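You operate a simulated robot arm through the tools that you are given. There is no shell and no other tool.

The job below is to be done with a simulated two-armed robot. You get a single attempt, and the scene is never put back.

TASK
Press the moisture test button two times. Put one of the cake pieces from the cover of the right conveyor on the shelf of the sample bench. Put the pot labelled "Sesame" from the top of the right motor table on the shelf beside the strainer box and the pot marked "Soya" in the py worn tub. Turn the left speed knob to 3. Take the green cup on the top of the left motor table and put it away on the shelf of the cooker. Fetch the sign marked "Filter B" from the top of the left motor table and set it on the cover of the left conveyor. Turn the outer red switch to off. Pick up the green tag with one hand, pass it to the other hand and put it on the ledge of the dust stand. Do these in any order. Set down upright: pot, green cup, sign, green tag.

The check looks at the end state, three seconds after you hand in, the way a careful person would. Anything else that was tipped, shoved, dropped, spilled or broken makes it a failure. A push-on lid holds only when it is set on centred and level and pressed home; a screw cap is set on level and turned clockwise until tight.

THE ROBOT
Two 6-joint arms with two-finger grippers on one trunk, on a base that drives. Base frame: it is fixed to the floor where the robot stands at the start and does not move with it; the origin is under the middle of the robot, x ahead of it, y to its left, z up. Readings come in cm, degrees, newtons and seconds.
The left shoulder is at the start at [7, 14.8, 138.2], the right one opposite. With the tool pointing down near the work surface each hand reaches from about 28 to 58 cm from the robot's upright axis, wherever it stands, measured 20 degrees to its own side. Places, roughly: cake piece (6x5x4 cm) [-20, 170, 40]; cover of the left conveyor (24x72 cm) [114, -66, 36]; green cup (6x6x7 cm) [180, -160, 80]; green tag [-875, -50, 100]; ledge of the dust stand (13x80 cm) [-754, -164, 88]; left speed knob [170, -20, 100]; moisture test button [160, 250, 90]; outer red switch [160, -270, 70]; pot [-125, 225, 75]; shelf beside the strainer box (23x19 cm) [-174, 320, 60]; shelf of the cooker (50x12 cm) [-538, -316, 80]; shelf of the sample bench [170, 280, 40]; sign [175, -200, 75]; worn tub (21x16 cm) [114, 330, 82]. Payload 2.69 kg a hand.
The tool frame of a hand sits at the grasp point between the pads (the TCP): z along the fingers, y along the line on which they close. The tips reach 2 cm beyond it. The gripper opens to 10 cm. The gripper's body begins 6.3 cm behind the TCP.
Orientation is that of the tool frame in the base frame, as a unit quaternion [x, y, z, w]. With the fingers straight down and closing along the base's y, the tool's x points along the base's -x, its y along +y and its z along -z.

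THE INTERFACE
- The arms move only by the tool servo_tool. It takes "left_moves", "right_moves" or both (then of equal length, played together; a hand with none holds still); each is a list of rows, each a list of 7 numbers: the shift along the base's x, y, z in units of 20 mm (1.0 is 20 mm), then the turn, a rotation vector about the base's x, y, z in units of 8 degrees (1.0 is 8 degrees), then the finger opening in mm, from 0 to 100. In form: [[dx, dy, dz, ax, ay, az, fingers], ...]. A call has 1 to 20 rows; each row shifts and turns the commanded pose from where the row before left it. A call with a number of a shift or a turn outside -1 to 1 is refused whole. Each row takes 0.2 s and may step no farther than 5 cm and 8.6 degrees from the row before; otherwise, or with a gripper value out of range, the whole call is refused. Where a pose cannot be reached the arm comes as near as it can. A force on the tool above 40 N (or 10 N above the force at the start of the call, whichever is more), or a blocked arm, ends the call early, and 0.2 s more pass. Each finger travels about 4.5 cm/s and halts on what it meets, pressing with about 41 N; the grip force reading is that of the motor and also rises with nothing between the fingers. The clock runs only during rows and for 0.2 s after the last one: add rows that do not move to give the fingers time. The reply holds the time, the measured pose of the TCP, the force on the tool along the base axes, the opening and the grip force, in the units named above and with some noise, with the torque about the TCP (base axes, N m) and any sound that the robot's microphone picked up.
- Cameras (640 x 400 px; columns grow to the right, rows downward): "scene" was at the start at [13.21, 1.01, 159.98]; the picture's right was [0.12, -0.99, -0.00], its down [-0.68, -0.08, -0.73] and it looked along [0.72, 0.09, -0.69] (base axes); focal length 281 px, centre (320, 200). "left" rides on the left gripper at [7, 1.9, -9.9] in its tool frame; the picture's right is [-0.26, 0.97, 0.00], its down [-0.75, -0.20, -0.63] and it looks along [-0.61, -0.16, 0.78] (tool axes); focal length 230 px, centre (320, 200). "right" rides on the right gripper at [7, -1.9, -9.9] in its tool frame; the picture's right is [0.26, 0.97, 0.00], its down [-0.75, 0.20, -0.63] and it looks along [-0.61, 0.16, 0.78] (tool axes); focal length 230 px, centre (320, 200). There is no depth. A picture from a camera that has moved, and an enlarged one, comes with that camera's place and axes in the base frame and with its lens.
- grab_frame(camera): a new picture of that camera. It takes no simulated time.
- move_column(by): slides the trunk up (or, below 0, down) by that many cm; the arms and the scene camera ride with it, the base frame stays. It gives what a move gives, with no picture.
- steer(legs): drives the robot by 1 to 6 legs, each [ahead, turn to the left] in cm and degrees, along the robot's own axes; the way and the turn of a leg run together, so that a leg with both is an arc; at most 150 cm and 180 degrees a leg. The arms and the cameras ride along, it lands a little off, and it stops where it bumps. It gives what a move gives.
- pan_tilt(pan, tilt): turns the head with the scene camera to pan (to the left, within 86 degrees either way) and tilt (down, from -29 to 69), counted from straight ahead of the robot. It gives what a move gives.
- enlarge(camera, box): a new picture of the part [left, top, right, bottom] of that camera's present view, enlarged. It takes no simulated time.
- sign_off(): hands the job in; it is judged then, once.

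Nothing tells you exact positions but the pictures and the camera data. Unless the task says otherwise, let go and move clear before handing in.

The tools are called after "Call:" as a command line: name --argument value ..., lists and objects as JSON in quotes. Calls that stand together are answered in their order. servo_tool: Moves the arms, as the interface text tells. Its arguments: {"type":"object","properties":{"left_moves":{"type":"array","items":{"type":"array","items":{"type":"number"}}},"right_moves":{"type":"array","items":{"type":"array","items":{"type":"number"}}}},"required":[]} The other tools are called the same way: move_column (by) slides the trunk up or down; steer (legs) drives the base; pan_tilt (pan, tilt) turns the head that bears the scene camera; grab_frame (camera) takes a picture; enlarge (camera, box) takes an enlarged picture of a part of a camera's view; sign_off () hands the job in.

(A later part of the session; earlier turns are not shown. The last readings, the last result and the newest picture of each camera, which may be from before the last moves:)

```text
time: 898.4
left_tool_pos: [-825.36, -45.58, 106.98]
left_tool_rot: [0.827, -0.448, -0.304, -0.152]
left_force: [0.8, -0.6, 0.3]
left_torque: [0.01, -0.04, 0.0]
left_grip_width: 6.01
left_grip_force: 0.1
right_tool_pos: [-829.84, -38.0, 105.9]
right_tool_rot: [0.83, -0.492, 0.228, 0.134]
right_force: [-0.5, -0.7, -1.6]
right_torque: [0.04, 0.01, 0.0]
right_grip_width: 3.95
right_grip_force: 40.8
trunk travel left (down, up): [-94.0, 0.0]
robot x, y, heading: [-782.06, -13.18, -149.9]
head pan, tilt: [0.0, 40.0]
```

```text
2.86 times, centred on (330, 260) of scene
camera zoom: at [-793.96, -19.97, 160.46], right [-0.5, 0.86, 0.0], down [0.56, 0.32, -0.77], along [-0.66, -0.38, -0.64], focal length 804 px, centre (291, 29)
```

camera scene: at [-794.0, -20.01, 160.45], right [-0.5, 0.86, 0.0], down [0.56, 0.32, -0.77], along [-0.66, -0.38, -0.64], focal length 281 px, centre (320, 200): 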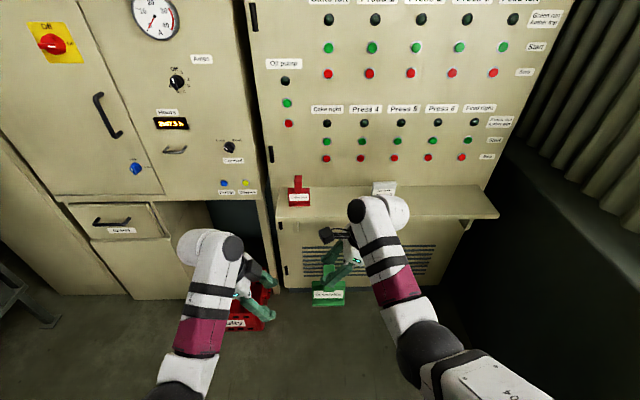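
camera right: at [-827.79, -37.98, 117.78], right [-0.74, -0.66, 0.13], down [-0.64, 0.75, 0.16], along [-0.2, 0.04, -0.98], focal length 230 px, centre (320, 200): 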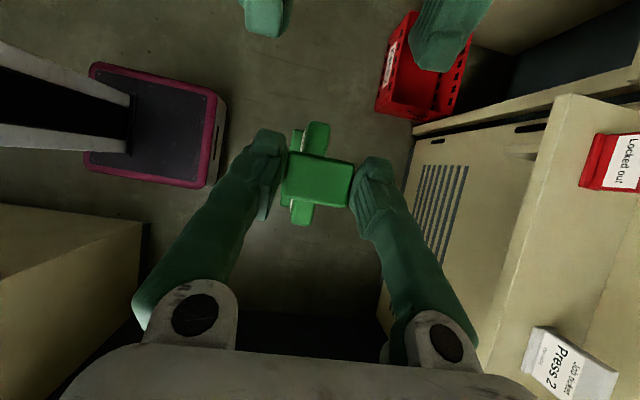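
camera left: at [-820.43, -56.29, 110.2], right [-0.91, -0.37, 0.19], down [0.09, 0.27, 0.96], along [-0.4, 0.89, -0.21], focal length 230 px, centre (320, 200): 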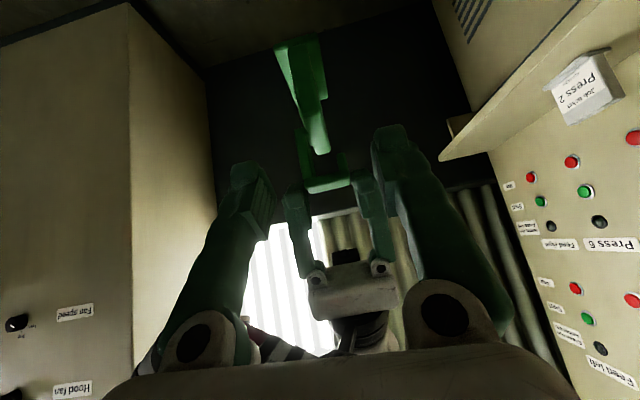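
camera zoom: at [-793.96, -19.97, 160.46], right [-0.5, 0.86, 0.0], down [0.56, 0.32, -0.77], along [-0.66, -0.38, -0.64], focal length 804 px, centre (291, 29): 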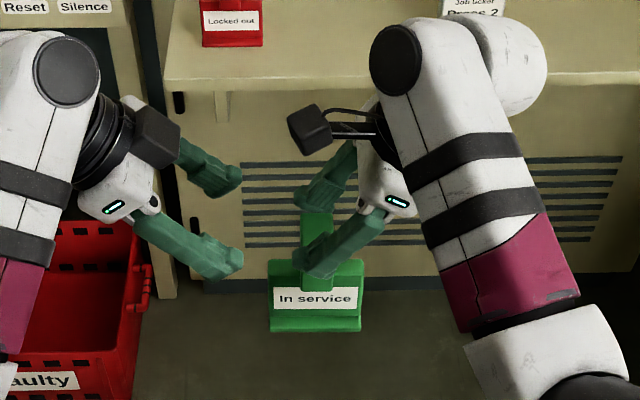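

Call:
enlarge --camera "left" --box '[220, 20, 420, 220]'

Call:
enlarge --camera "right" --box '[230, 90, 400, 250]'

```text
2.00 times, centred on (320, 120) of left
camera zoom: at [-820.43, -56.29, 110.2], right [-0.91, -0.37, 0.19], down [0.09, 0.27, 0.96], along [-0.4, 0.89, -0.21], focal length 460 px, centre (320, 360)
```

zoom: 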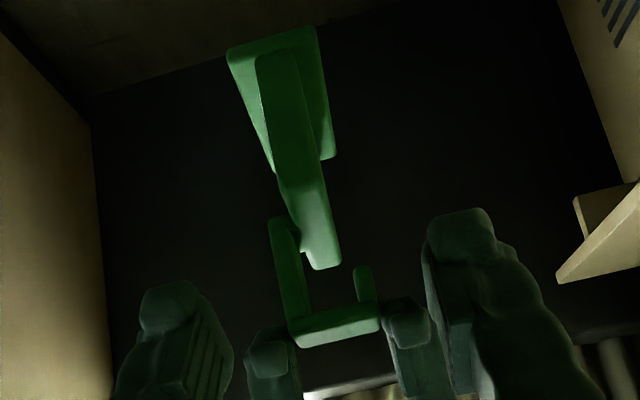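

```text
2.50 times, centred on (315, 170) of right
camera zoom: at [-827.79, -37.98, 117.78], right [-0.74, -0.66, 0.13], down [-0.64, 0.75, 0.16], along [-0.2, 0.04, -0.98], focal length 575 px, centre (332, 275)
```

zoom: 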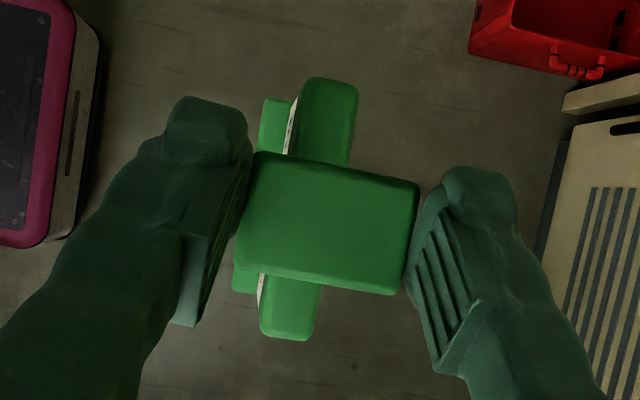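

The side view shows the plate leans back about 13° with a U-shaped hook on top. I'll tilt the left hand to match the plate, then approach along its axis.

Call:
servo_tool --left_moves '[[-0.08, 0.17, -0.25, 0.41, -0.7, 0, 60], [-0.08, 0.17, -0.25, 0.41, -0.7, 0, 60], [-0.173, 0.643, -0.746, 0, 0, 0, 60]]'

Call:
enlarge --camera "left" --box '[200, 20, 440, 240]'

Call:
enlarge --camera "scene" --box '[230, 190, 430, 330]'

Call:
grab_frame --camera "right"

```text
time: 899.2
left_tool_pos: [-825.97, -43.31, 104.34]
left_tool_rot: [0.842, -0.413, -0.248, -0.242]
left_force: [0.7, 0.6, 0.5]
left_torque: [-0.01, 0.03, -0.02]
left_grip_width: 6.0
left_grip_force: 0.0
right_tool_pos: [-829.75, -37.87, 105.93]
right_tool_rot: [0.83, -0.49, 0.229, 0.133]
right_force: [0.8, -0.3, -0.6]
right_torque: [-0.02, -0.02, -0.02]
right_grip_width: 3.98
right_grip_force: 41.0
trunk travel left (down, up): [-94.0, 0.0]
robot x, y, heading: [-782.16, -13.3, -149.8]
head pan, tilt: [0.0, 40.0]
```

```text
1.82 times, centred on (320, 130) of left
camera zoom: at [-821.7, -54.52, 107.37], right [-0.93, -0.38, -0.04], down [-0.1, 0.16, 0.98], along [-0.36, 0.91, -0.18], focal length 418 px, centre (320, 327)
```

zoom: 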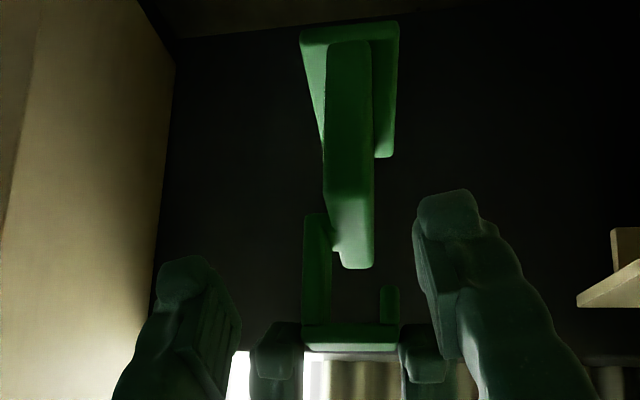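

```text
2.86 times, centred on (330, 260) of scene
camera zoom: at [-793.93, -19.89, 160.47], right [-0.5, 0.86, 0.0], down [0.56, 0.32, -0.77], along [-0.66, -0.38, -0.64], focal length 804 px, centre (291, 29)
```

zoom: 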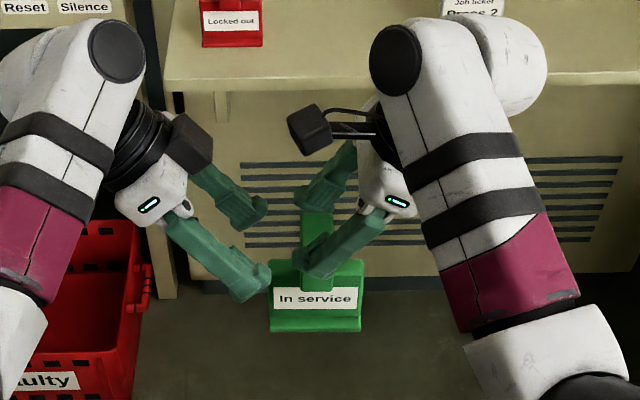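

```text
taken
camera right: at [-827.77, -37.92, 117.81], right [-0.74, -0.66, 0.13], down [-0.64, 0.75, 0.16], along [-0.2, 0.04, -0.98], focal length 230 px, centre (320, 200)
```

right: 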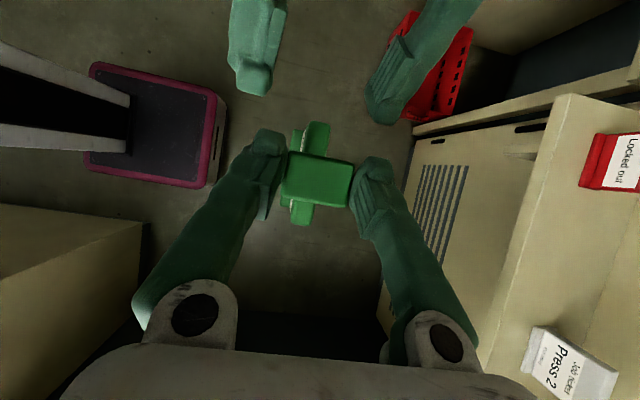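

Now with the camera level, the slab appears vertical after all, so I'll undo that extra rotation and approach along the tool axis.

Call:
servo_tool --left_moves '[[-0.1, -0.05, 0, -0.41, 0.7, 0, 60], [-0.1, -0.05, 0, -0.41, 0.7, 0, 60], [-0.323, 0.556, -0.766, 0, 0, 0, 60]]'

Call:
enlarge --camera "scene" --box '[230, 190, 430, 330]'

Call:
enlarge --camera "left" --box '[200, 20, 440, 240]'

Call:
grab_frame --camera "right"

```text
time: 900.0
left_tool_pos: [-827.16, -42.58, 102.82]
left_tool_rot: [0.827, -0.448, -0.304, -0.151]
left_force: [-0.3, -1.0, -0.3]
left_torque: [-0.01, -0.03, 0.01]
left_grip_width: 6.03
left_grip_force: 0.1
right_tool_pos: [-829.84, -37.79, 105.91]
right_tool_rot: [0.83, -0.491, 0.228, 0.133]
right_force: [0.6, -0.4, -2.1]
right_torque: [0.01, 0.0, 0.01]
right_grip_width: 3.96
right_grip_force: 41.3
trunk travel left (down, up): [-94.0, 0.0]
robot x, y, heading: [-782.48, -13.08, -150.1]
head pan, tilt: [0.0, 40.0]
```

```text
2.86 times, centred on (330, 260) of scene
camera zoom: at [-794.0, -19.91, 160.46], right [-0.5, 0.86, 0.0], down [0.56, 0.32, -0.77], along [-0.66, -0.38, -0.64], focal length 804 px, centre (291, 29)
```

zoom: 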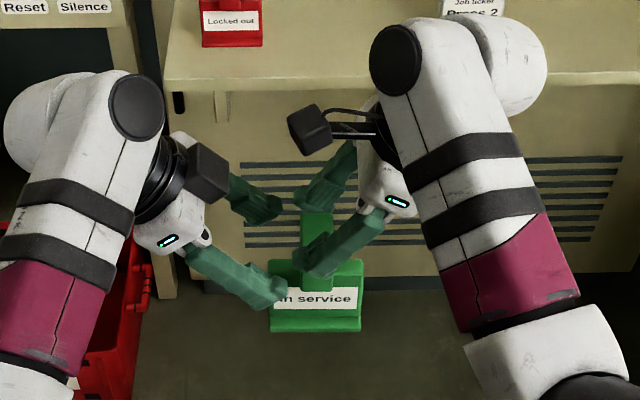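

```text
1.82 times, centred on (320, 130) of left
camera zoom: at [-822.25, -53.36, 106.12], right [-0.91, -0.37, 0.19], down [0.09, 0.27, 0.96], along [-0.4, 0.89, -0.21], focal length 418 px, centre (320, 327)
```

zoom: 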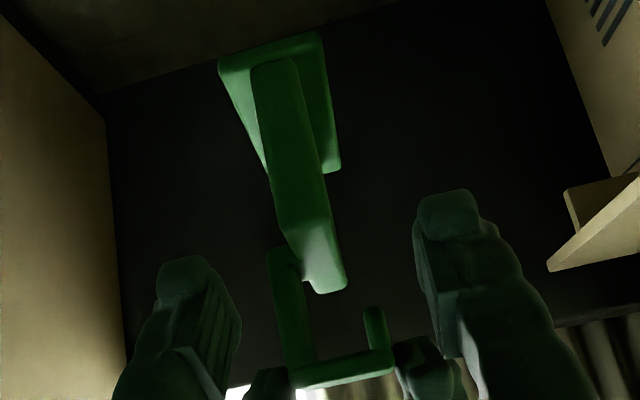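

```text
taken
camera right: at [-827.82, -37.94, 117.78], right [-0.74, -0.66, 0.13], down [-0.64, 0.75, 0.16], along [-0.2, 0.04, -0.98], focal length 230 px, centre (320, 200)
```

right: 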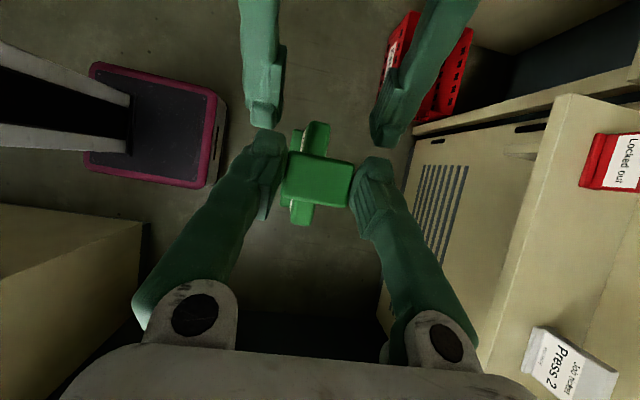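

Call:
servo_tool --left_moves '[[-0.22, 0.61, -0.766, 0, 0, 0, 60], [-0.22, 0.61, -0.766, 0, 0, 0, 60], [-0.1, 0.14, -0.2, 0, 0, 0, 60]]'

Call:
enlarge --camera "scene" --box '[230, 190, 430, 330]'

Call:
enlarge --camera "left" --box '[200, 20, 440, 240]'

Call:
grab_frame --camera "right"

```text
time: 900.8
left_tool_pos: [-828.38, -39.84, 99.36]
left_tool_rot: [0.827, -0.448, -0.305, -0.151]
left_force: [0.2, -0.6, 0.9]
left_torque: [-0.02, 0.03, 0.0]
left_grip_width: 6.0
left_grip_force: 0.3
right_tool_pos: [-829.69, -37.98, 106.03]
right_tool_rot: [0.83, -0.491, 0.228, 0.132]
right_force: [0.7, -0.9, -0.6]
right_torque: [-0.01, 0.0, -0.02]
right_grip_width: 3.95
right_grip_force: 41.4
trunk travel left (down, up): [-94.0, 0.0]
robot x, y, heading: [-782.31, -13.34, -149.9]
head pan, tilt: [0.0, 40.0]
```

```text
2.86 times, centred on (330, 260) of scene
camera zoom: at [-793.94, -20.01, 160.46], right [-0.5, 0.86, 0.0], down [0.56, 0.32, -0.77], along [-0.66, -0.38, -0.64], focal length 804 px, centre (291, 29)
```

zoom: 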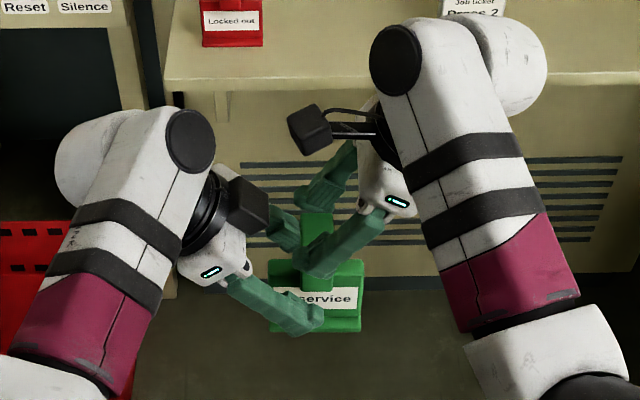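

```text
1.82 times, centred on (320, 130) of left
camera zoom: at [-823.38, -50.64, 102.64], right [-0.91, -0.37, 0.19], down [0.09, 0.27, 0.96], along [-0.4, 0.89, -0.21], focal length 418 px, centre (320, 327)
```

zoom: 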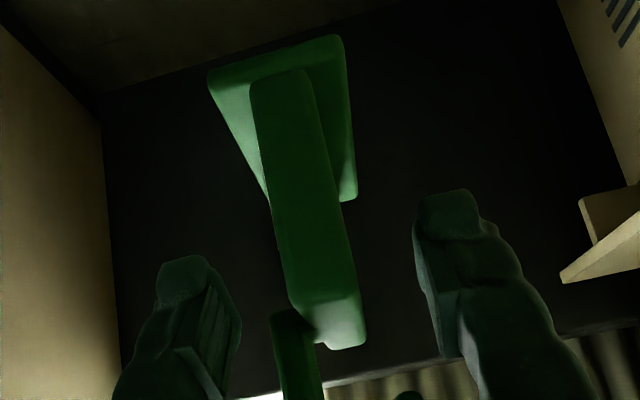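

```text
taken
camera right: at [-827.78, -38.01, 117.78], right [-0.74, -0.66, 0.13], down [-0.64, 0.75, 0.16], along [-0.2, 0.04, -0.98], focal length 230 px, centre (320, 200)
```

right: 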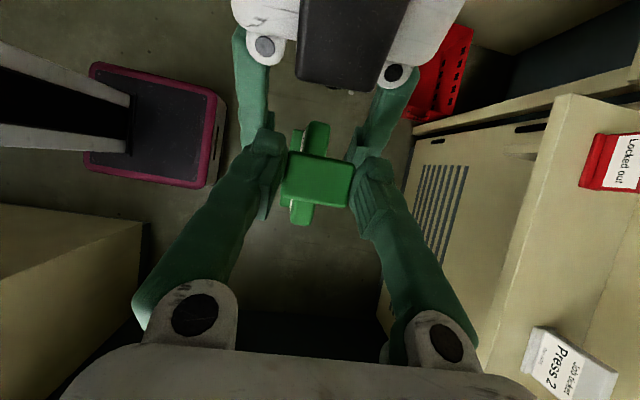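

Call:
servo_tool --left_moves '[[0, 0, 0, 0, 0, 0, 35], [0, 0, 0, 0, 0, 0, 10], [0, 0, 0, 0, 0, 0, 10], [0, 0, 0, 0, 0, 0, 10], [0, 0, 0, 0, 0, 0, 10]]'

Call:
enlarge --camera "scene" --box '[230, 190, 430, 330]'

Call:
enlarge --camera "left" --box '[200, 20, 440, 240]'

```text
time: 902.0
left_tool_pos: [-828.17, -39.78, 99.34]
left_tool_rot: [0.826, -0.449, -0.303, -0.154]
left_force: [15.6, 12.6, 0.0]
left_torque: [-0.45, 0.41, -0.73]
left_grip_width: 2.84
left_grip_force: 40.9
right_tool_pos: [-829.85, -38.03, 105.94]
right_tool_rot: [0.831, -0.49, 0.227, 0.135]
right_force: [-16.1, -11.4, 0.5]
right_torque: [-0.36, 0.58, 0.26]
right_grip_width: 3.95
right_grip_force: 40.7
trunk travel left (down, up): [-94.0, 0.0]
robot x, y, heading: [-782.21, -13.29, -150.2]
head pan, tilt: [0.0, 40.0]
```

```text
2.86 times, centred on (330, 260) of scene
camera zoom: at [-793.92, -19.98, 160.46], right [-0.5, 0.86, 0.0], down [0.56, 0.32, -0.77], along [-0.66, -0.38, -0.64], focal length 804 px, centre (291, 29)
```

zoom: 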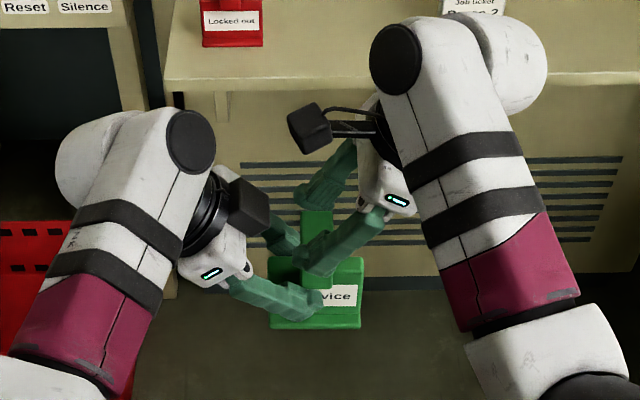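

```text
1.82 times, centred on (320, 130) of left
camera zoom: at [-823.32, -50.53, 102.58], right [-0.91, -0.36, 0.18], down [0.09, 0.27, 0.96], along [-0.4, 0.89, -0.21], focal length 418 px, centre (320, 327)
```

zoom: 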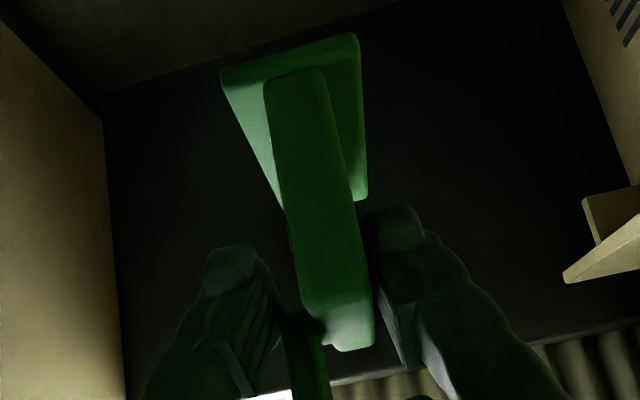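

The near finger caught the hook's front leg. I'll reopen, shift the left hand a little further left and down onto the plain slab, and grip again.

Call:
servo_tool --left_moves '[[0, 0, 0, 0, 0, 0, 50], [0, 0, 0, 0, 0, 0, 60], [0, 0, 0, 0, 0, 0, 60], [0.35, -0.55, -0.4, 0, 0, 0, 60], [0.05, 0, 0, 0, 0, 0, 40], [0, 0, 0, 0, 0, 0, 10], [0, 0, 0, 0, 0, 0, 10], [0, 0, 0, 0, 0, 0, 10], [0, 0, 0, 0, 0, 0, 10]]'

Call:
enlarge --camera "scene" --box '[230, 190, 430, 330]'

Call:
enlarge --camera "left" --box '[200, 20, 440, 240]'

```text
time: 904.0
left_tool_pos: [-827.42, -41.0, 98.64]
left_tool_rot: [0.828, -0.446, -0.305, -0.15]
left_force: [-14.5, -8.6, -8.2]
left_torque: [0.02, -0.32, 0.25]
left_grip_width: 1.66
left_grip_force: 41.4
right_tool_pos: [-829.83, -37.95, 105.94]
right_tool_rot: [0.831, -0.49, 0.229, 0.132]
right_force: [14.5, 7.3, 7.6]
right_torque: [0.3, -0.96, 0.39]
right_grip_width: 3.98
right_grip_force: 41.1
trunk travel left (down, up): [-94.0, 0.0]
robot x, y, heading: [-782.2, -13.17, -149.9]
head pan, tilt: [0.0, 40.0]
```

```text
2.86 times, centred on (330, 260) of scene
camera zoom: at [-793.92, -19.96, 160.46], right [-0.5, 0.86, 0.0], down [0.56, 0.32, -0.77], along [-0.66, -0.38, -0.64], focal length 804 px, centre (291, 29)
```

zoom: 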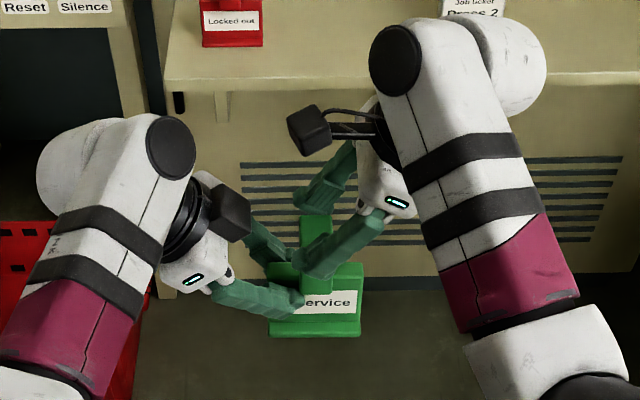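

```text
1.82 times, centred on (320, 130) of left
camera zoom: at [-822.51, -51.78, 101.93], right [-0.91, -0.37, 0.19], down [0.09, 0.27, 0.96], along [-0.4, 0.89, -0.21], focal length 418 px, centre (320, 327)
```

zoom: 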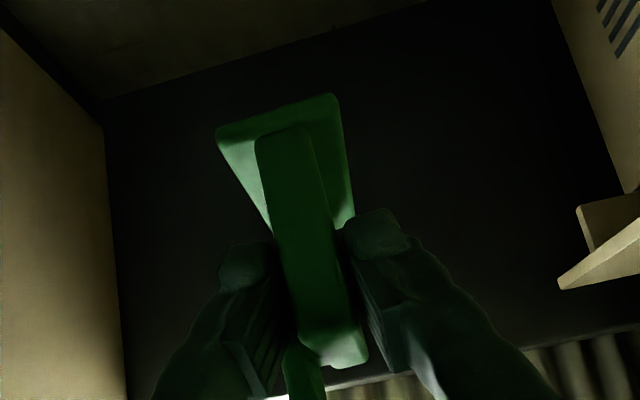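

The left hand now holds the slab (1.7 cm). I'll release with the right hand and withdraw it along its axis.

Call:
servo_tool --left_moves '[[-0.1, -0.06, -0.05, 0, 0, 0, 10], [0, 0, 0, 0, 0, 0, 10], [0, 0, 0, 0, 0, 0, 10], [0, 0, 0, 0, 0, 0, 10], [0, 0, 0, 0, 0, 0, 10], [0, 0, 0, 0, 0, 0, 10], [0, 0, 0, 0, 0, 0, 10]]' --right_moves '[[0, 0, 0, 0, 0, 0, 15], [0, 0, 0, 0, 0, 0, 45], [0, 0, 0, 0, 0, 0, 62], [0, 0, 0, 0, 0, 0, 62], [-0.2, 0.36, 0.7, 0, 0, 0, 62], [-0.25, 0.44, 0.86, 0, 0, 0, 62], [-0.25, 0.44, 0.86, 0, 0, 0, 62]]'

Call:
enlarge --camera "scene" --box '[230, 190, 430, 330]'

Call:
enlarge --camera "left" --box '[200, 20, 440, 240]'

Call:
grab_frame --camera "right"

```text
time: 905.6
left_tool_pos: [-827.62, -41.13, 98.54]
left_tool_rot: [0.827, -0.448, -0.304, -0.153]
left_force: [-0.4, -0.6, -0.2]
left_torque: [-0.02, -0.02, 0.01]
left_grip_width: 1.66
left_grip_force: 40.8
right_tool_pos: [-831.28, -35.36, 110.63]
right_tool_rot: [0.83, -0.491, 0.228, 0.133]
right_force: [0.6, 0.1, 0.7]
right_torque: [-0.02, 0.02, 0.01]
right_grip_width: 6.19
right_grip_force: 0.1
trunk travel left (down, up): [-94.0, 0.0]
robot x, y, heading: [-782.47, -12.74, -150.0]
head pan, tilt: [0.0, 40.0]
```

```text
2.86 times, centred on (330, 260) of scene
camera zoom: at [-793.94, -19.93, 160.46], right [-0.5, 0.86, 0.0], down [0.56, 0.32, -0.77], along [-0.66, -0.38, -0.64], focal length 804 px, centre (291, 29)
```

zoom: 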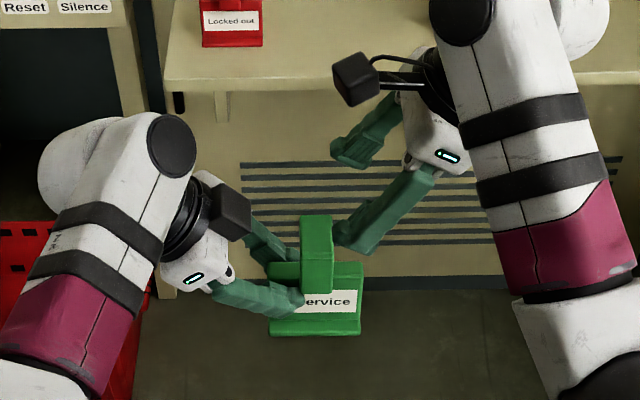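

```text
1.82 times, centred on (320, 130) of left
camera zoom: at [-822.71, -51.85, 101.76], right [-0.91, -0.37, 0.19], down [0.09, 0.27, 0.96], along [-0.4, 0.89, -0.21], focal length 418 px, centre (320, 327)
```

zoom: 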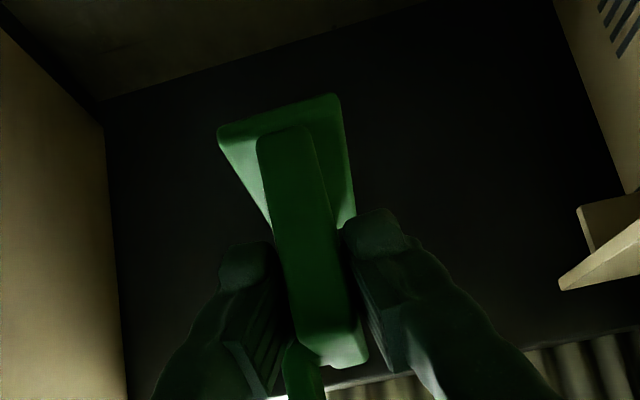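

```text
taken
camera right: at [-829.24, -35.4, 122.64], right [-0.74, -0.66, 0.13], down [-0.64, 0.75, 0.16], along [-0.2, 0.04, -0.98], focal length 230 px, centre (320, 200)
```

right: 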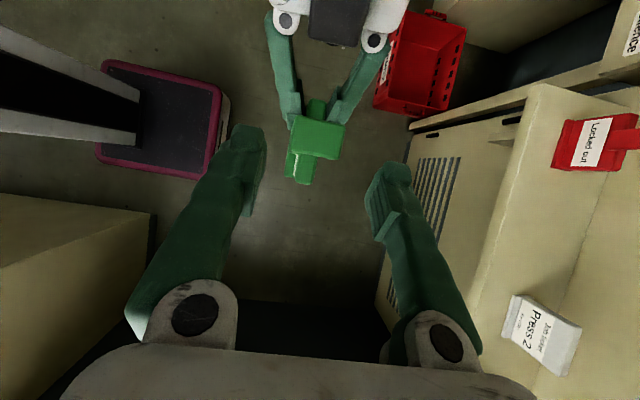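

The handover worked: the left hand holds the tag upright and the right hand is free. I'll tuck the right hand away and drive to the dust stand.

Call:
servo_tool --right_moves '[[-0.25, 0.5, 0.5, 0, 0, 0, 60], [0, 0.9, 0, 0.54, 0.31, 0, 60], [0, 0.9, -0.3, 0.54, 0.31, 0, 60], [0, 0.9, -0.4, 0.54, 0.31, 0, 60], [0, 0.9, -0.4, 0.54, 0.31, 0, 60], [0.1, 0.9, -0.5, 0.54, 0.31, 0, 60], [0.2, 0.9, -0.5, 0.54, 0.31, 0, 60], [0.3, 0.7, -0.5, 0, 0, 0, 60]]'

Call:
steer --legs '[[0, 57.5], [59, 0], [0, 32.5]]'

Call:
pan_tilt --pan 0 --tilt 40

Call:
grab_frame --camera "scene"

Call:
grab_frame --camera "left"

```text
time: 907.4
left_tool_pos: [-827.65, -40.96, 98.46]
left_tool_rot: [0.827, -0.448, -0.304, -0.152]
left_force: [0.3, 0.0, 0.4]
left_torque: [-0.01, 0.01, 0.0]
left_grip_width: 1.68
left_grip_force: 41.0
right_tool_pos: [-832.66, -24.29, 103.81]
right_tool_rot: [0.861, -0.508, 0.003, 0.006]
right_force: [-0.7, 0.3, -0.2]
right_torque: [0.02, -0.01, 0.01]
right_grip_width: 6.02
right_grip_force: 0.0
right hand out of reach, approached as far as the arm can: row 2, 3, 4, 5, 7
trunk travel left (down, up): [-94.0, 0.0]
robot x, y, heading: [-781.94, -13.76, -149.8]
head pan, tilt: [0.0, 40.0]
```

```text
time: 914.8
left_tool_pos: [-759.83, -117.9, 98.42]
left_tool_rot: [0.906, 0.254, -0.323, 0.103]
left_force: [0.0, 0.6, 0.0]
left_torque: [0.01, -0.01, 0.01]
left_grip_width: 1.68
left_grip_force: 40.7
right_tool_pos: [-776.73, -122.5, 103.85]
right_tool_rot: [0.972, 0.234, 0.006, 0.002]
right_force: [-0.1, 0.3, -0.3]
right_torque: [-0.03, -0.04, 0.03]
right_grip_width: 5.99
right_grip_force: 0.2
trunk travel left (down, up): [-94.0, 0.0]
robot x, y, heading: [-786.35, -71.35, -61.5]
head pan, tilt: [0.0, 40.0]
```

```text
time: 915.4
left_tool_pos: [-759.78, -117.91, 98.47]
left_tool_rot: [0.905, 0.254, -0.325, 0.103]
left_force: [0.3, -0.4, 0.3]
left_torque: [0.0, 0.0, -0.04]
left_grip_width: 1.65
left_grip_force: 41.5
right_tool_pos: [-776.65, -122.6, 103.74]
right_tool_rot: [0.972, 0.234, 0.006, 0.002]
right_force: [0.0, -0.3, 0.5]
right_torque: [-0.01, -0.05, -0.02]
right_grip_width: 5.99
right_grip_force: 0.1
trunk travel left (down, up): [-94.0, 0.0]
robot x, y, heading: [-786.3, -71.68, -61.8]
head pan, tilt: [0.0, 40.0]
```

```text
taken
camera scene: at [-779.89, -83.5, 160.46], right [-0.88, -0.47, 0.0], down [-0.3, 0.57, -0.77], along [0.36, -0.67, -0.64], focal length 281 px, centre (320, 200)
```

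scene: 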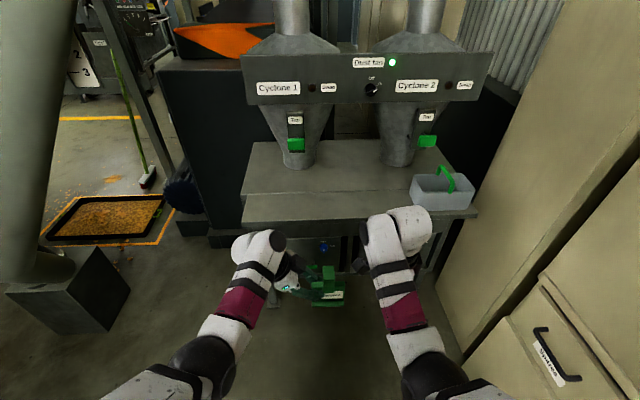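

```text
taken
camera left: at [-748.94, -113.24, 101.74], right [0.34, -0.92, 0.19], down [-0.26, 0.1, 0.96], along [-0.9, -0.37, -0.21], focal length 230 px, centre (320, 200)
```

left: 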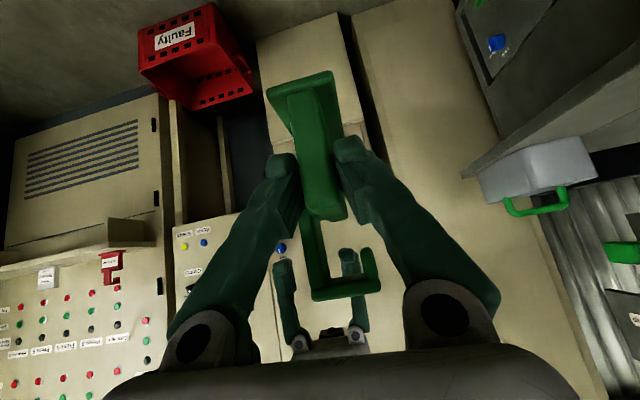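

Call:
enlarge --camera "scene" --box '[220, 120, 500, 320]'

```text
2.00 times, centred on (360, 220) of scene
camera zoom: at [-779.89, -83.5, 160.46], right [-0.88, -0.47, 0.0], down [-0.3, 0.57, -0.77], along [0.36, -0.67, -0.64], focal length 563 px, centre (240, 160)
```

zoom: 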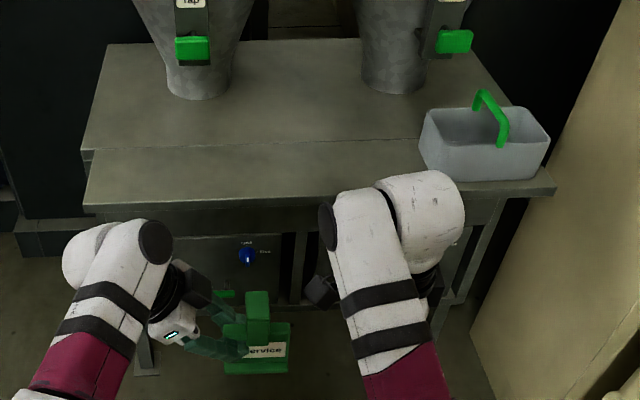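

Call:
servo_tool --right_moves '[[-0.6, 0.75, -0.5, 0, 0, 0, 60], [-0.6, 0.75, -0.5, 0, 0, 0, 60], [-0.6, 0.75, -0.5, 0, 0, 0, 60], [-0.6, 0.75, -0.5, 0, 0, 0, 60]]'

Call:
steer --legs '[[30, 0]]'

Call:
grab_frame --camera "scene"

Call:
grab_frame --camera "left"

```text
time: 916.4
left_tool_pos: [-759.75, -117.91, 98.54]
left_tool_rot: [0.905, 0.254, -0.325, 0.104]
left_force: [-1.3, 0.4, -0.5]
left_torque: [-0.02, -0.05, 0.02]
left_grip_width: 1.65
left_grip_force: 40.6
right_tool_pos: [-781.95, -117.78, 100.28]
right_tool_rot: [0.972, 0.234, -0.002, 0.016]
right_force: [-0.4, 0.4, 0.4]
right_torque: [0.01, -0.03, 0.01]
right_grip_width: 5.97
right_grip_force: 0.1
right hand out of reach, approached as far as the arm can: row 2
trunk travel left (down, up): [-94.0, 0.0]
robot x, y, heading: [-786.27, -71.48, -61.4]
head pan, tilt: [0.0, 40.0]
```

```text
time: 918.4
left_tool_pos: [-745.59, -144.29, 98.66]
left_tool_rot: [0.906, 0.252, -0.324, 0.104]
left_force: [-0.7, 0.2, 0.4]
left_torque: [-0.01, -0.03, 0.03]
left_grip_width: 1.64
left_grip_force: 40.6
right_tool_pos: [-768.23, -143.9, 99.83]
right_tool_rot: [0.973, 0.23, -0.004, 0.011]
right_force: [-0.5, 0.2, -0.4]
right_torque: [0.0, -0.03, -0.01]
right_grip_width: 6.01
right_grip_force: 0.2
trunk travel left (down, up): [-94.0, 0.0]
robot x, y, heading: [-771.64, -98.23, -61.8]
head pan, tilt: [0.0, 40.0]
```

```text
taken
camera scene: at [-765.7, -109.82, 160.49], right [-0.88, -0.47, 0.0], down [-0.3, 0.57, -0.77], along [0.36, -0.68, -0.64], focal length 281 px, centre (320, 200)
```

scene: 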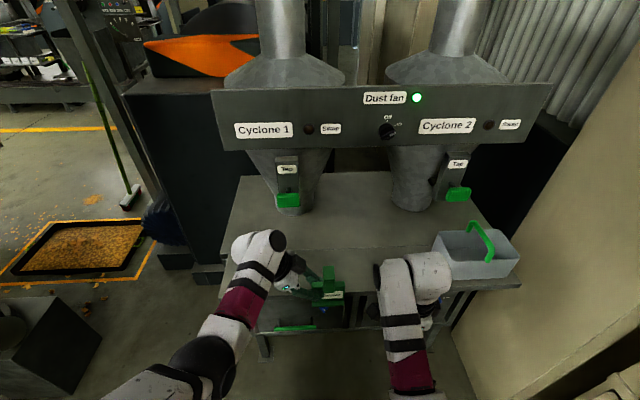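

```text
taken
camera left: at [-734.78, -139.76, 101.87], right [0.34, -0.92, 0.19], down [-0.26, 0.1, 0.96], along [-0.9, -0.37, -0.21], focal length 230 px, centre (320, 200)
```

left: 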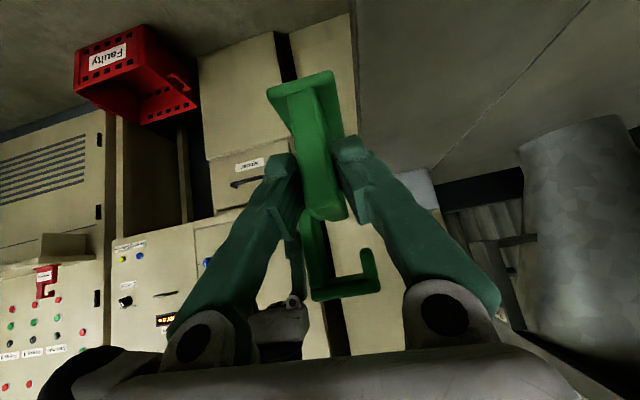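

Call:
steer --legs '[[12.5, 0]]'

Call:
grab_frame --camera "scene"

Call:
enlarge --camera "scene" --box '[220, 160, 440, 320]'

Call:
grab_frame --camera "left"

Call:
grab_frame --camera "right"

```text
time: 919.7
left_tool_pos: [-740.05, -154.58, 98.94]
left_tool_rot: [0.905, 0.252, -0.324, 0.107]
left_force: [-0.6, -0.8, -3.0]
left_torque: [0.01, 0.03, -0.05]
left_grip_width: 1.67
left_grip_force: 41.1
right_tool_pos: [-763.32, -154.39, 100.23]
right_tool_rot: [0.974, 0.227, -0.01, 0.016]
right_force: [0.6, 0.4, -2.1]
right_torque: [-0.07, 0.0, 0.01]
right_grip_width: 6.01
right_grip_force: 0.1
trunk travel left (down, up): [-94.0, 0.0]
robot x, y, heading: [-766.0, -109.21, -61.8]
head pan, tilt: [0.0, 40.0]
```

```text
taken
camera scene: at [-760.05, -120.34, 160.51], right [-0.88, -0.47, 0.0], down [-0.3, 0.56, -0.77], along [0.37, -0.68, -0.64], focal length 281 px, centre (320, 200)
```

scene: 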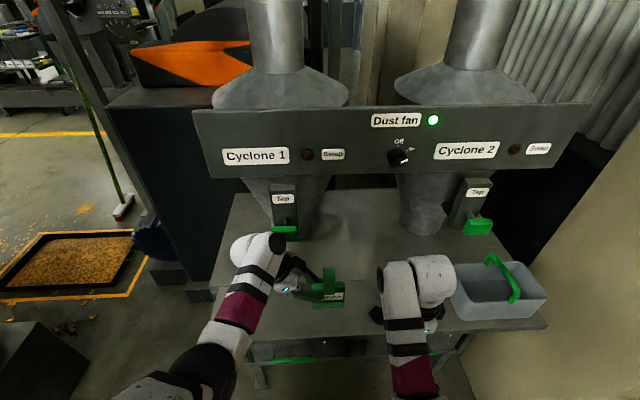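

```text
2.50 times, centred on (330, 240) of scene
camera zoom: at [-760.05, -120.34, 160.51], right [-0.88, -0.47, 0.0], down [-0.3, 0.56, -0.77], along [0.37, -0.68, -0.64], focal length 703 px, centre (295, 100)
```

zoom: 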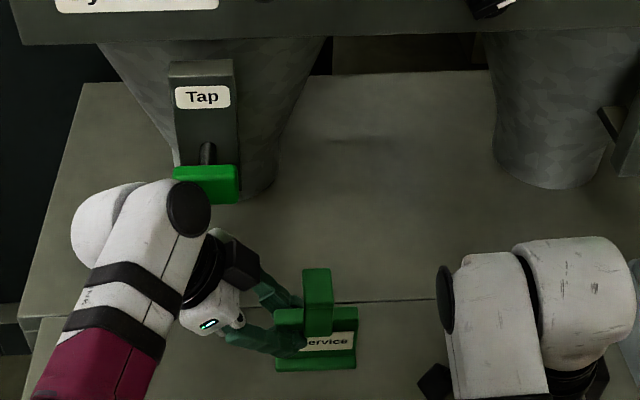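

```text
taken
camera left: at [-729.29, -149.86, 102.14], right [0.34, -0.92, 0.2], down [-0.27, 0.1, 0.96], along [-0.9, -0.38, -0.21], focal length 230 px, centre (320, 200)
```

left: 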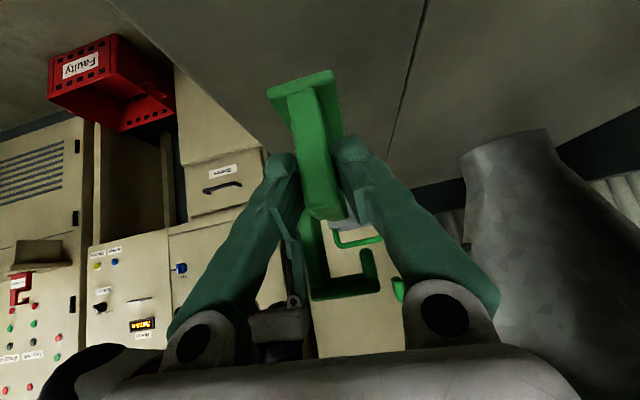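

```text
taken
camera right: at [-757.77, -149.31, 109.71], right [0.66, -0.75, 0.02], down [-0.58, -0.49, 0.66], along [-0.48, -0.44, -0.76], focal length 230 px, centre (320, 200)
```

right: 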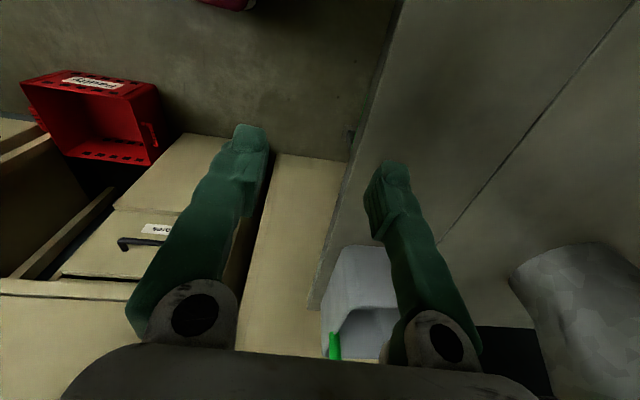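

The tag is over the middle of the ledge. I'll lower the trunk 5 cm and then descend in small steps until contact.

Call:
move_column --by -5

Call:
servo_tool --left_moves '[[0, 0, -0.15, 0, 0, 0, 10], [0, 0, -0.15, 0, 0, 0, 10], [0, 0, -0.1, 0, 0, 0, 10], [0, 0, 0, 0, 0, 0, 10]]'

Call:
enlarge --camera "scene" --box '[220, 180, 440, 340]'

Call:
grab_frame --camera "left"

```text
time: 920.4
left_tool_pos: [-740.06, -155.39, 95.33]
left_tool_rot: [0.904, 0.248, -0.326, 0.12]
left_force: [-1.1, 2.1, 6.4]
left_torque: [0.29, -0.01, 0.0]
left_grip_width: 1.64
left_grip_force: 41.5
right_tool_pos: [-763.26, -154.63, 95.58]
right_tool_rot: [0.974, 0.227, -0.012, 0.016]
right_force: [0.6, 0.2, 0.1]
right_torque: [-0.01, 0.03, 0.0]
right_grip_width: 6.01
right_grip_force: 0.0
trunk travel left (down, up): [-89.5, 4.5]
robot x, y, heading: [-766.56, -109.03, -61.4]
head pan, tilt: [0.0, 40.0]
stopped: the force on the tool passed its limit at 42 N (the readings are from after the stop); the commanded pose is now the measured one
```

```text
time: 921.2
left_tool_pos: [-739.83, -156.13, 95.25]
left_tool_rot: [0.903, 0.247, -0.326, 0.129]
left_force: [-2.3, 5.0, 16.5]
left_torque: [0.48, 0.03, 0.05]
left_grip_width: 1.66
left_grip_force: 40.9
right_tool_pos: [-763.11, -154.72, 95.65]
right_tool_rot: [0.974, 0.226, -0.012, 0.016]
right_force: [-0.2, -1.1, -0.4]
right_torque: [-0.02, -0.03, 0.02]
right_grip_width: 6.02
right_grip_force: 0.1
trunk travel left (down, up): [-89.5, 4.5]
robot x, y, heading: [-766.09, -109.47, -61.5]
head pan, tilt: [0.0, 40.0]
stopped in row 4 (left hand): the force on the tool passed its limit at 41 N (the readings are from after the stop); the commanded pose is now the measured one
```

```text
2.50 times, centred on (330, 260) of scene
camera zoom: at [-759.76, -120.61, 156.02], right [-0.88, -0.48, 0.0], down [-0.31, 0.56, -0.77], along [0.36, -0.68, -0.64], focal length 703 px, centre (295, 50)
```

zoom: 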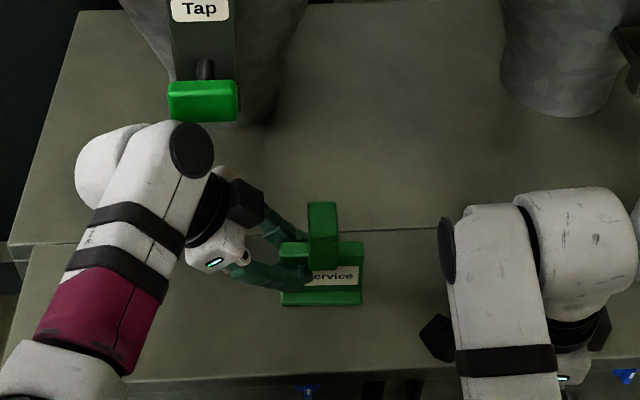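

```text
taken
camera left: at [-729.0, -151.16, 98.21], right [0.34, -0.91, 0.24], down [-0.27, 0.15, 0.95], along [-0.9, -0.39, -0.2], focal length 230 px, centre (320, 200)
```

left: 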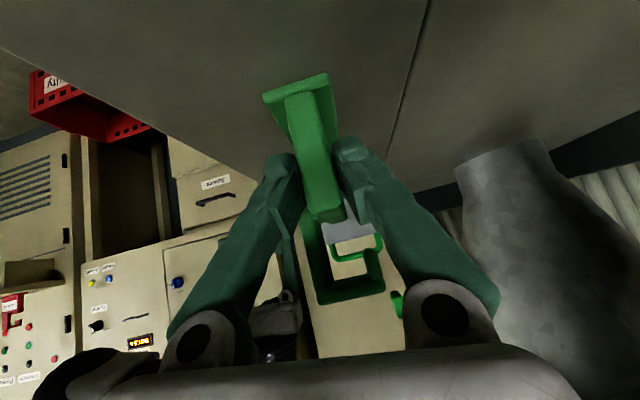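

The tag touched the ledge a little earlier than expected and the hand tilted ~3° under the load. I'll lift slightly, restore the orientation, and set it down gently.

Call:
servo_tool --left_moves '[[0, 0, 0.3, 0, 0, 0, 10], [0, 0, 0.1, 0.344, 0.06, -0.05, 10], [0, 0, 0, 0, 0, 0, 10]]'

Call:
enlarge --camera "scene" --box '[260, 220, 380, 320]'

Call:
grab_frame --camera "left"

```text
time: 922.0
left_tool_pos: [-739.78, -156.1, 95.66]
left_tool_rot: [0.906, 0.252, -0.324, 0.101]
left_force: [0.1, 0.2, -1.1]
left_torque: [-0.02, -0.02, 0.01]
left_grip_width: 1.68
left_grip_force: 40.4
right_tool_pos: [-763.17, -154.82, 95.6]
right_tool_rot: [0.974, 0.227, -0.013, 0.015]
right_force: [0.1, -0.3, 0.0]
right_torque: [-0.02, 0.02, -0.01]
right_grip_width: 5.99
right_grip_force: 0.0
trunk travel left (down, up): [-89.5, 4.5]
robot x, y, heading: [-766.15, -109.47, -61.8]
head pan, tilt: [0.0, 40.0]
```

```text
4.00 times, centred on (320, 270) of scene
camera zoom: at [-759.68, -120.98, 156.01], right [-0.88, -0.48, 0.0], down [-0.31, 0.57, -0.77], along [0.36, -0.67, -0.64], focal length 1125 px, centre (320, -80)
```

zoom: 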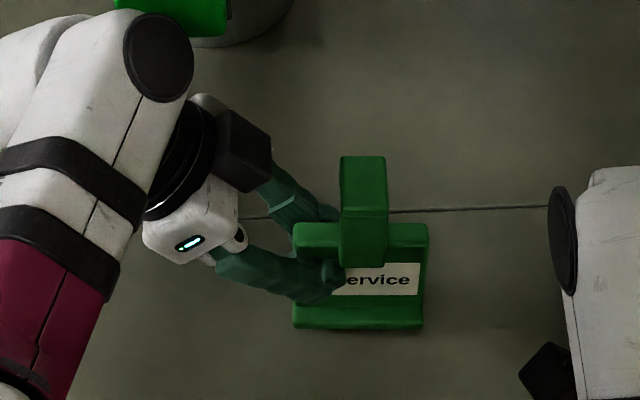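

```text
taken
camera left: at [-728.8, -151.5, 98.86], right [0.34, -0.92, 0.18], down [-0.26, 0.1, 0.96], along [-0.9, -0.37, -0.21], focal length 230 px, centre (320, 200)
```

left: 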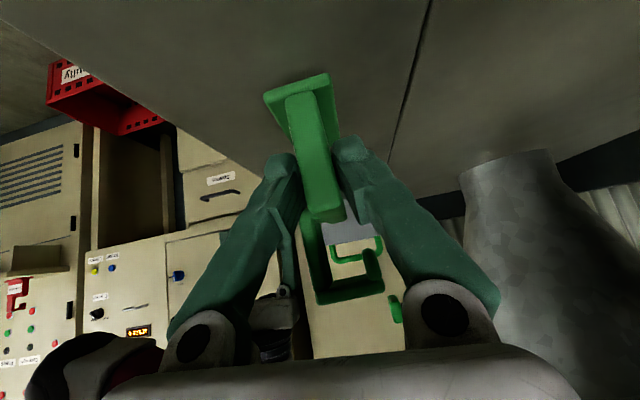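

Call:
servo_tool --left_moves '[[0, 0, -0.06, 0, 0, 0, 10], [0, 0, -0.06, 0, 0, 0, 10], [0, 0, -0.06, 0, 0, 0, 10], [0, 0, 0, 0, 0, 0, 10]]'

```text
time: 923.0
left_tool_pos: [-739.59, -156.16, 95.33]
left_tool_rot: [0.906, 0.253, -0.325, 0.103]
left_force: [0.5, -0.7, -0.8]
left_torque: [-0.02, 0.02, -0.06]
left_grip_width: 1.67
left_grip_force: 41.7
right_tool_pos: [-763.27, -154.8, 95.51]
right_tool_rot: [0.974, 0.227, -0.012, 0.015]
right_force: [-0.6, -0.9, 0.1]
right_torque: [0.02, -0.04, 0.01]
right_grip_width: 6.0
right_grip_force: 0.1
trunk travel left (down, up): [-89.5, 4.5]
robot x, y, heading: [-766.18, -109.09, -61.5]
head pan, tilt: [0.0, 40.0]
```

Call:
servo_tool --left_moves '[[0, 0, -0.06, 0, 0, 0, 10], [0, 0, -0.06, 0, 0, 0, 10], [0, 0, -0.06, 0, 0, 0, 10], [0, 0, -0.06, 0, 0, 0, 10], [0, 0, 0, 0, 0, 0, 10]]'

```text
time: 924.2
left_tool_pos: [-739.68, -155.94, 95.18]
left_tool_rot: [0.906, 0.251, -0.324, 0.106]
left_force: [2.3, -0.9, 21.5]
left_torque: [-0.65, 1.0, -0.12]
left_grip_width: 1.67
left_grip_force: 41.2
right_tool_pos: [-763.17, -154.68, 95.73]
right_tool_rot: [0.974, 0.227, -0.013, 0.017]
right_force: [-0.6, 0.5, 0.0]
right_torque: [-0.02, 0.03, -0.01]
right_grip_width: 5.98
right_grip_force: 0.1
trunk travel left (down, up): [-89.5, 4.5]
robot x, y, heading: [-765.98, -109.21, -61.6]
head pan, tilt: [0.0, 40.0]
```

Call:
servo_tool --left_moves '[[0, 0, 0.12, 0, 0, 0, 10], [0, 0, 0, 0, 0, 0, 10], [0, 0, 0, 0, 0, 0, 30], [0, 0, 0, 0, 0, 0, 50], [0, 0, 0, 0, 0, 0, 55], [0, 0, 0, 0, 0, 0, 55]]'

Call:
enlarge --camera "scene" --box '[260, 220, 380, 320]'

Call:
enlarge --camera "left" --box '[220, 40, 420, 240]'

```text
time: 925.6
left_tool_pos: [-739.69, -156.19, 95.1]
left_tool_rot: [0.906, 0.253, -0.325, 0.102]
left_force: [-0.2, 0.6, 0.0]
left_torque: [-0.04, -0.02, -0.02]
left_grip_width: 5.48
left_grip_force: 0.1
right_tool_pos: [-763.14, -154.93, 95.52]
right_tool_rot: [0.974, 0.227, -0.012, 0.015]
right_force: [0.7, -1.0, -0.4]
right_torque: [0.0, -0.01, 0.01]
right_grip_width: 6.0
right_grip_force: 0.0
trunk travel left (down, up): [-89.5, 4.5]
robot x, y, heading: [-765.8, -109.02, -61.8]
head pan, tilt: [0.0, 40.0]
```

```text
4.00 times, centred on (320, 270) of scene
camera zoom: at [-759.61, -121.03, 156.01], right [-0.88, -0.48, 0.0], down [-0.31, 0.57, -0.77], along [0.36, -0.67, -0.64], focal length 1125 px, centre (320, -80)
```

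zoom: 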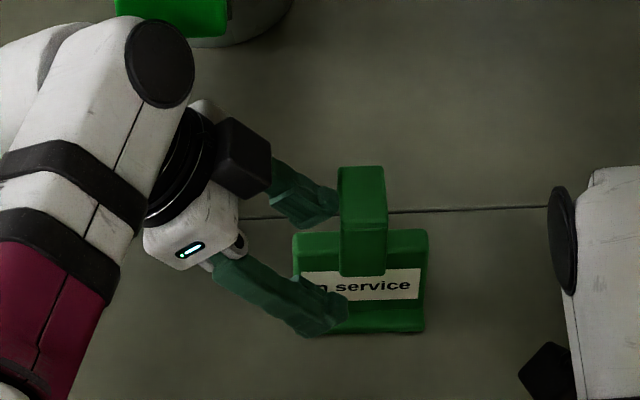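

```text
2.00 times, centred on (320, 140) of left
camera zoom: at [-728.75, -151.5, 98.27], right [0.34, -0.92, 0.19], down [-0.26, 0.1, 0.96], along [-0.9, -0.37, -0.21], focal length 460 px, centre (320, 320)
```

zoom: 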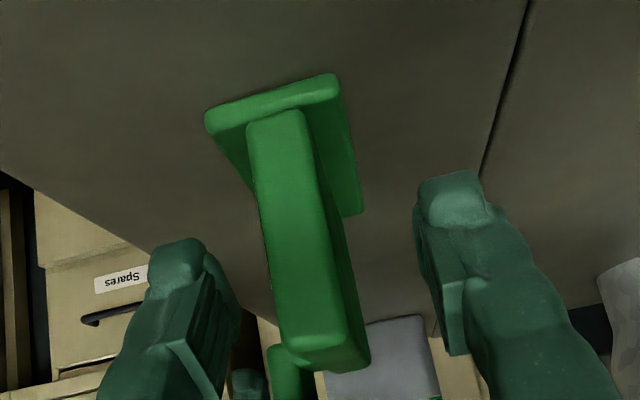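

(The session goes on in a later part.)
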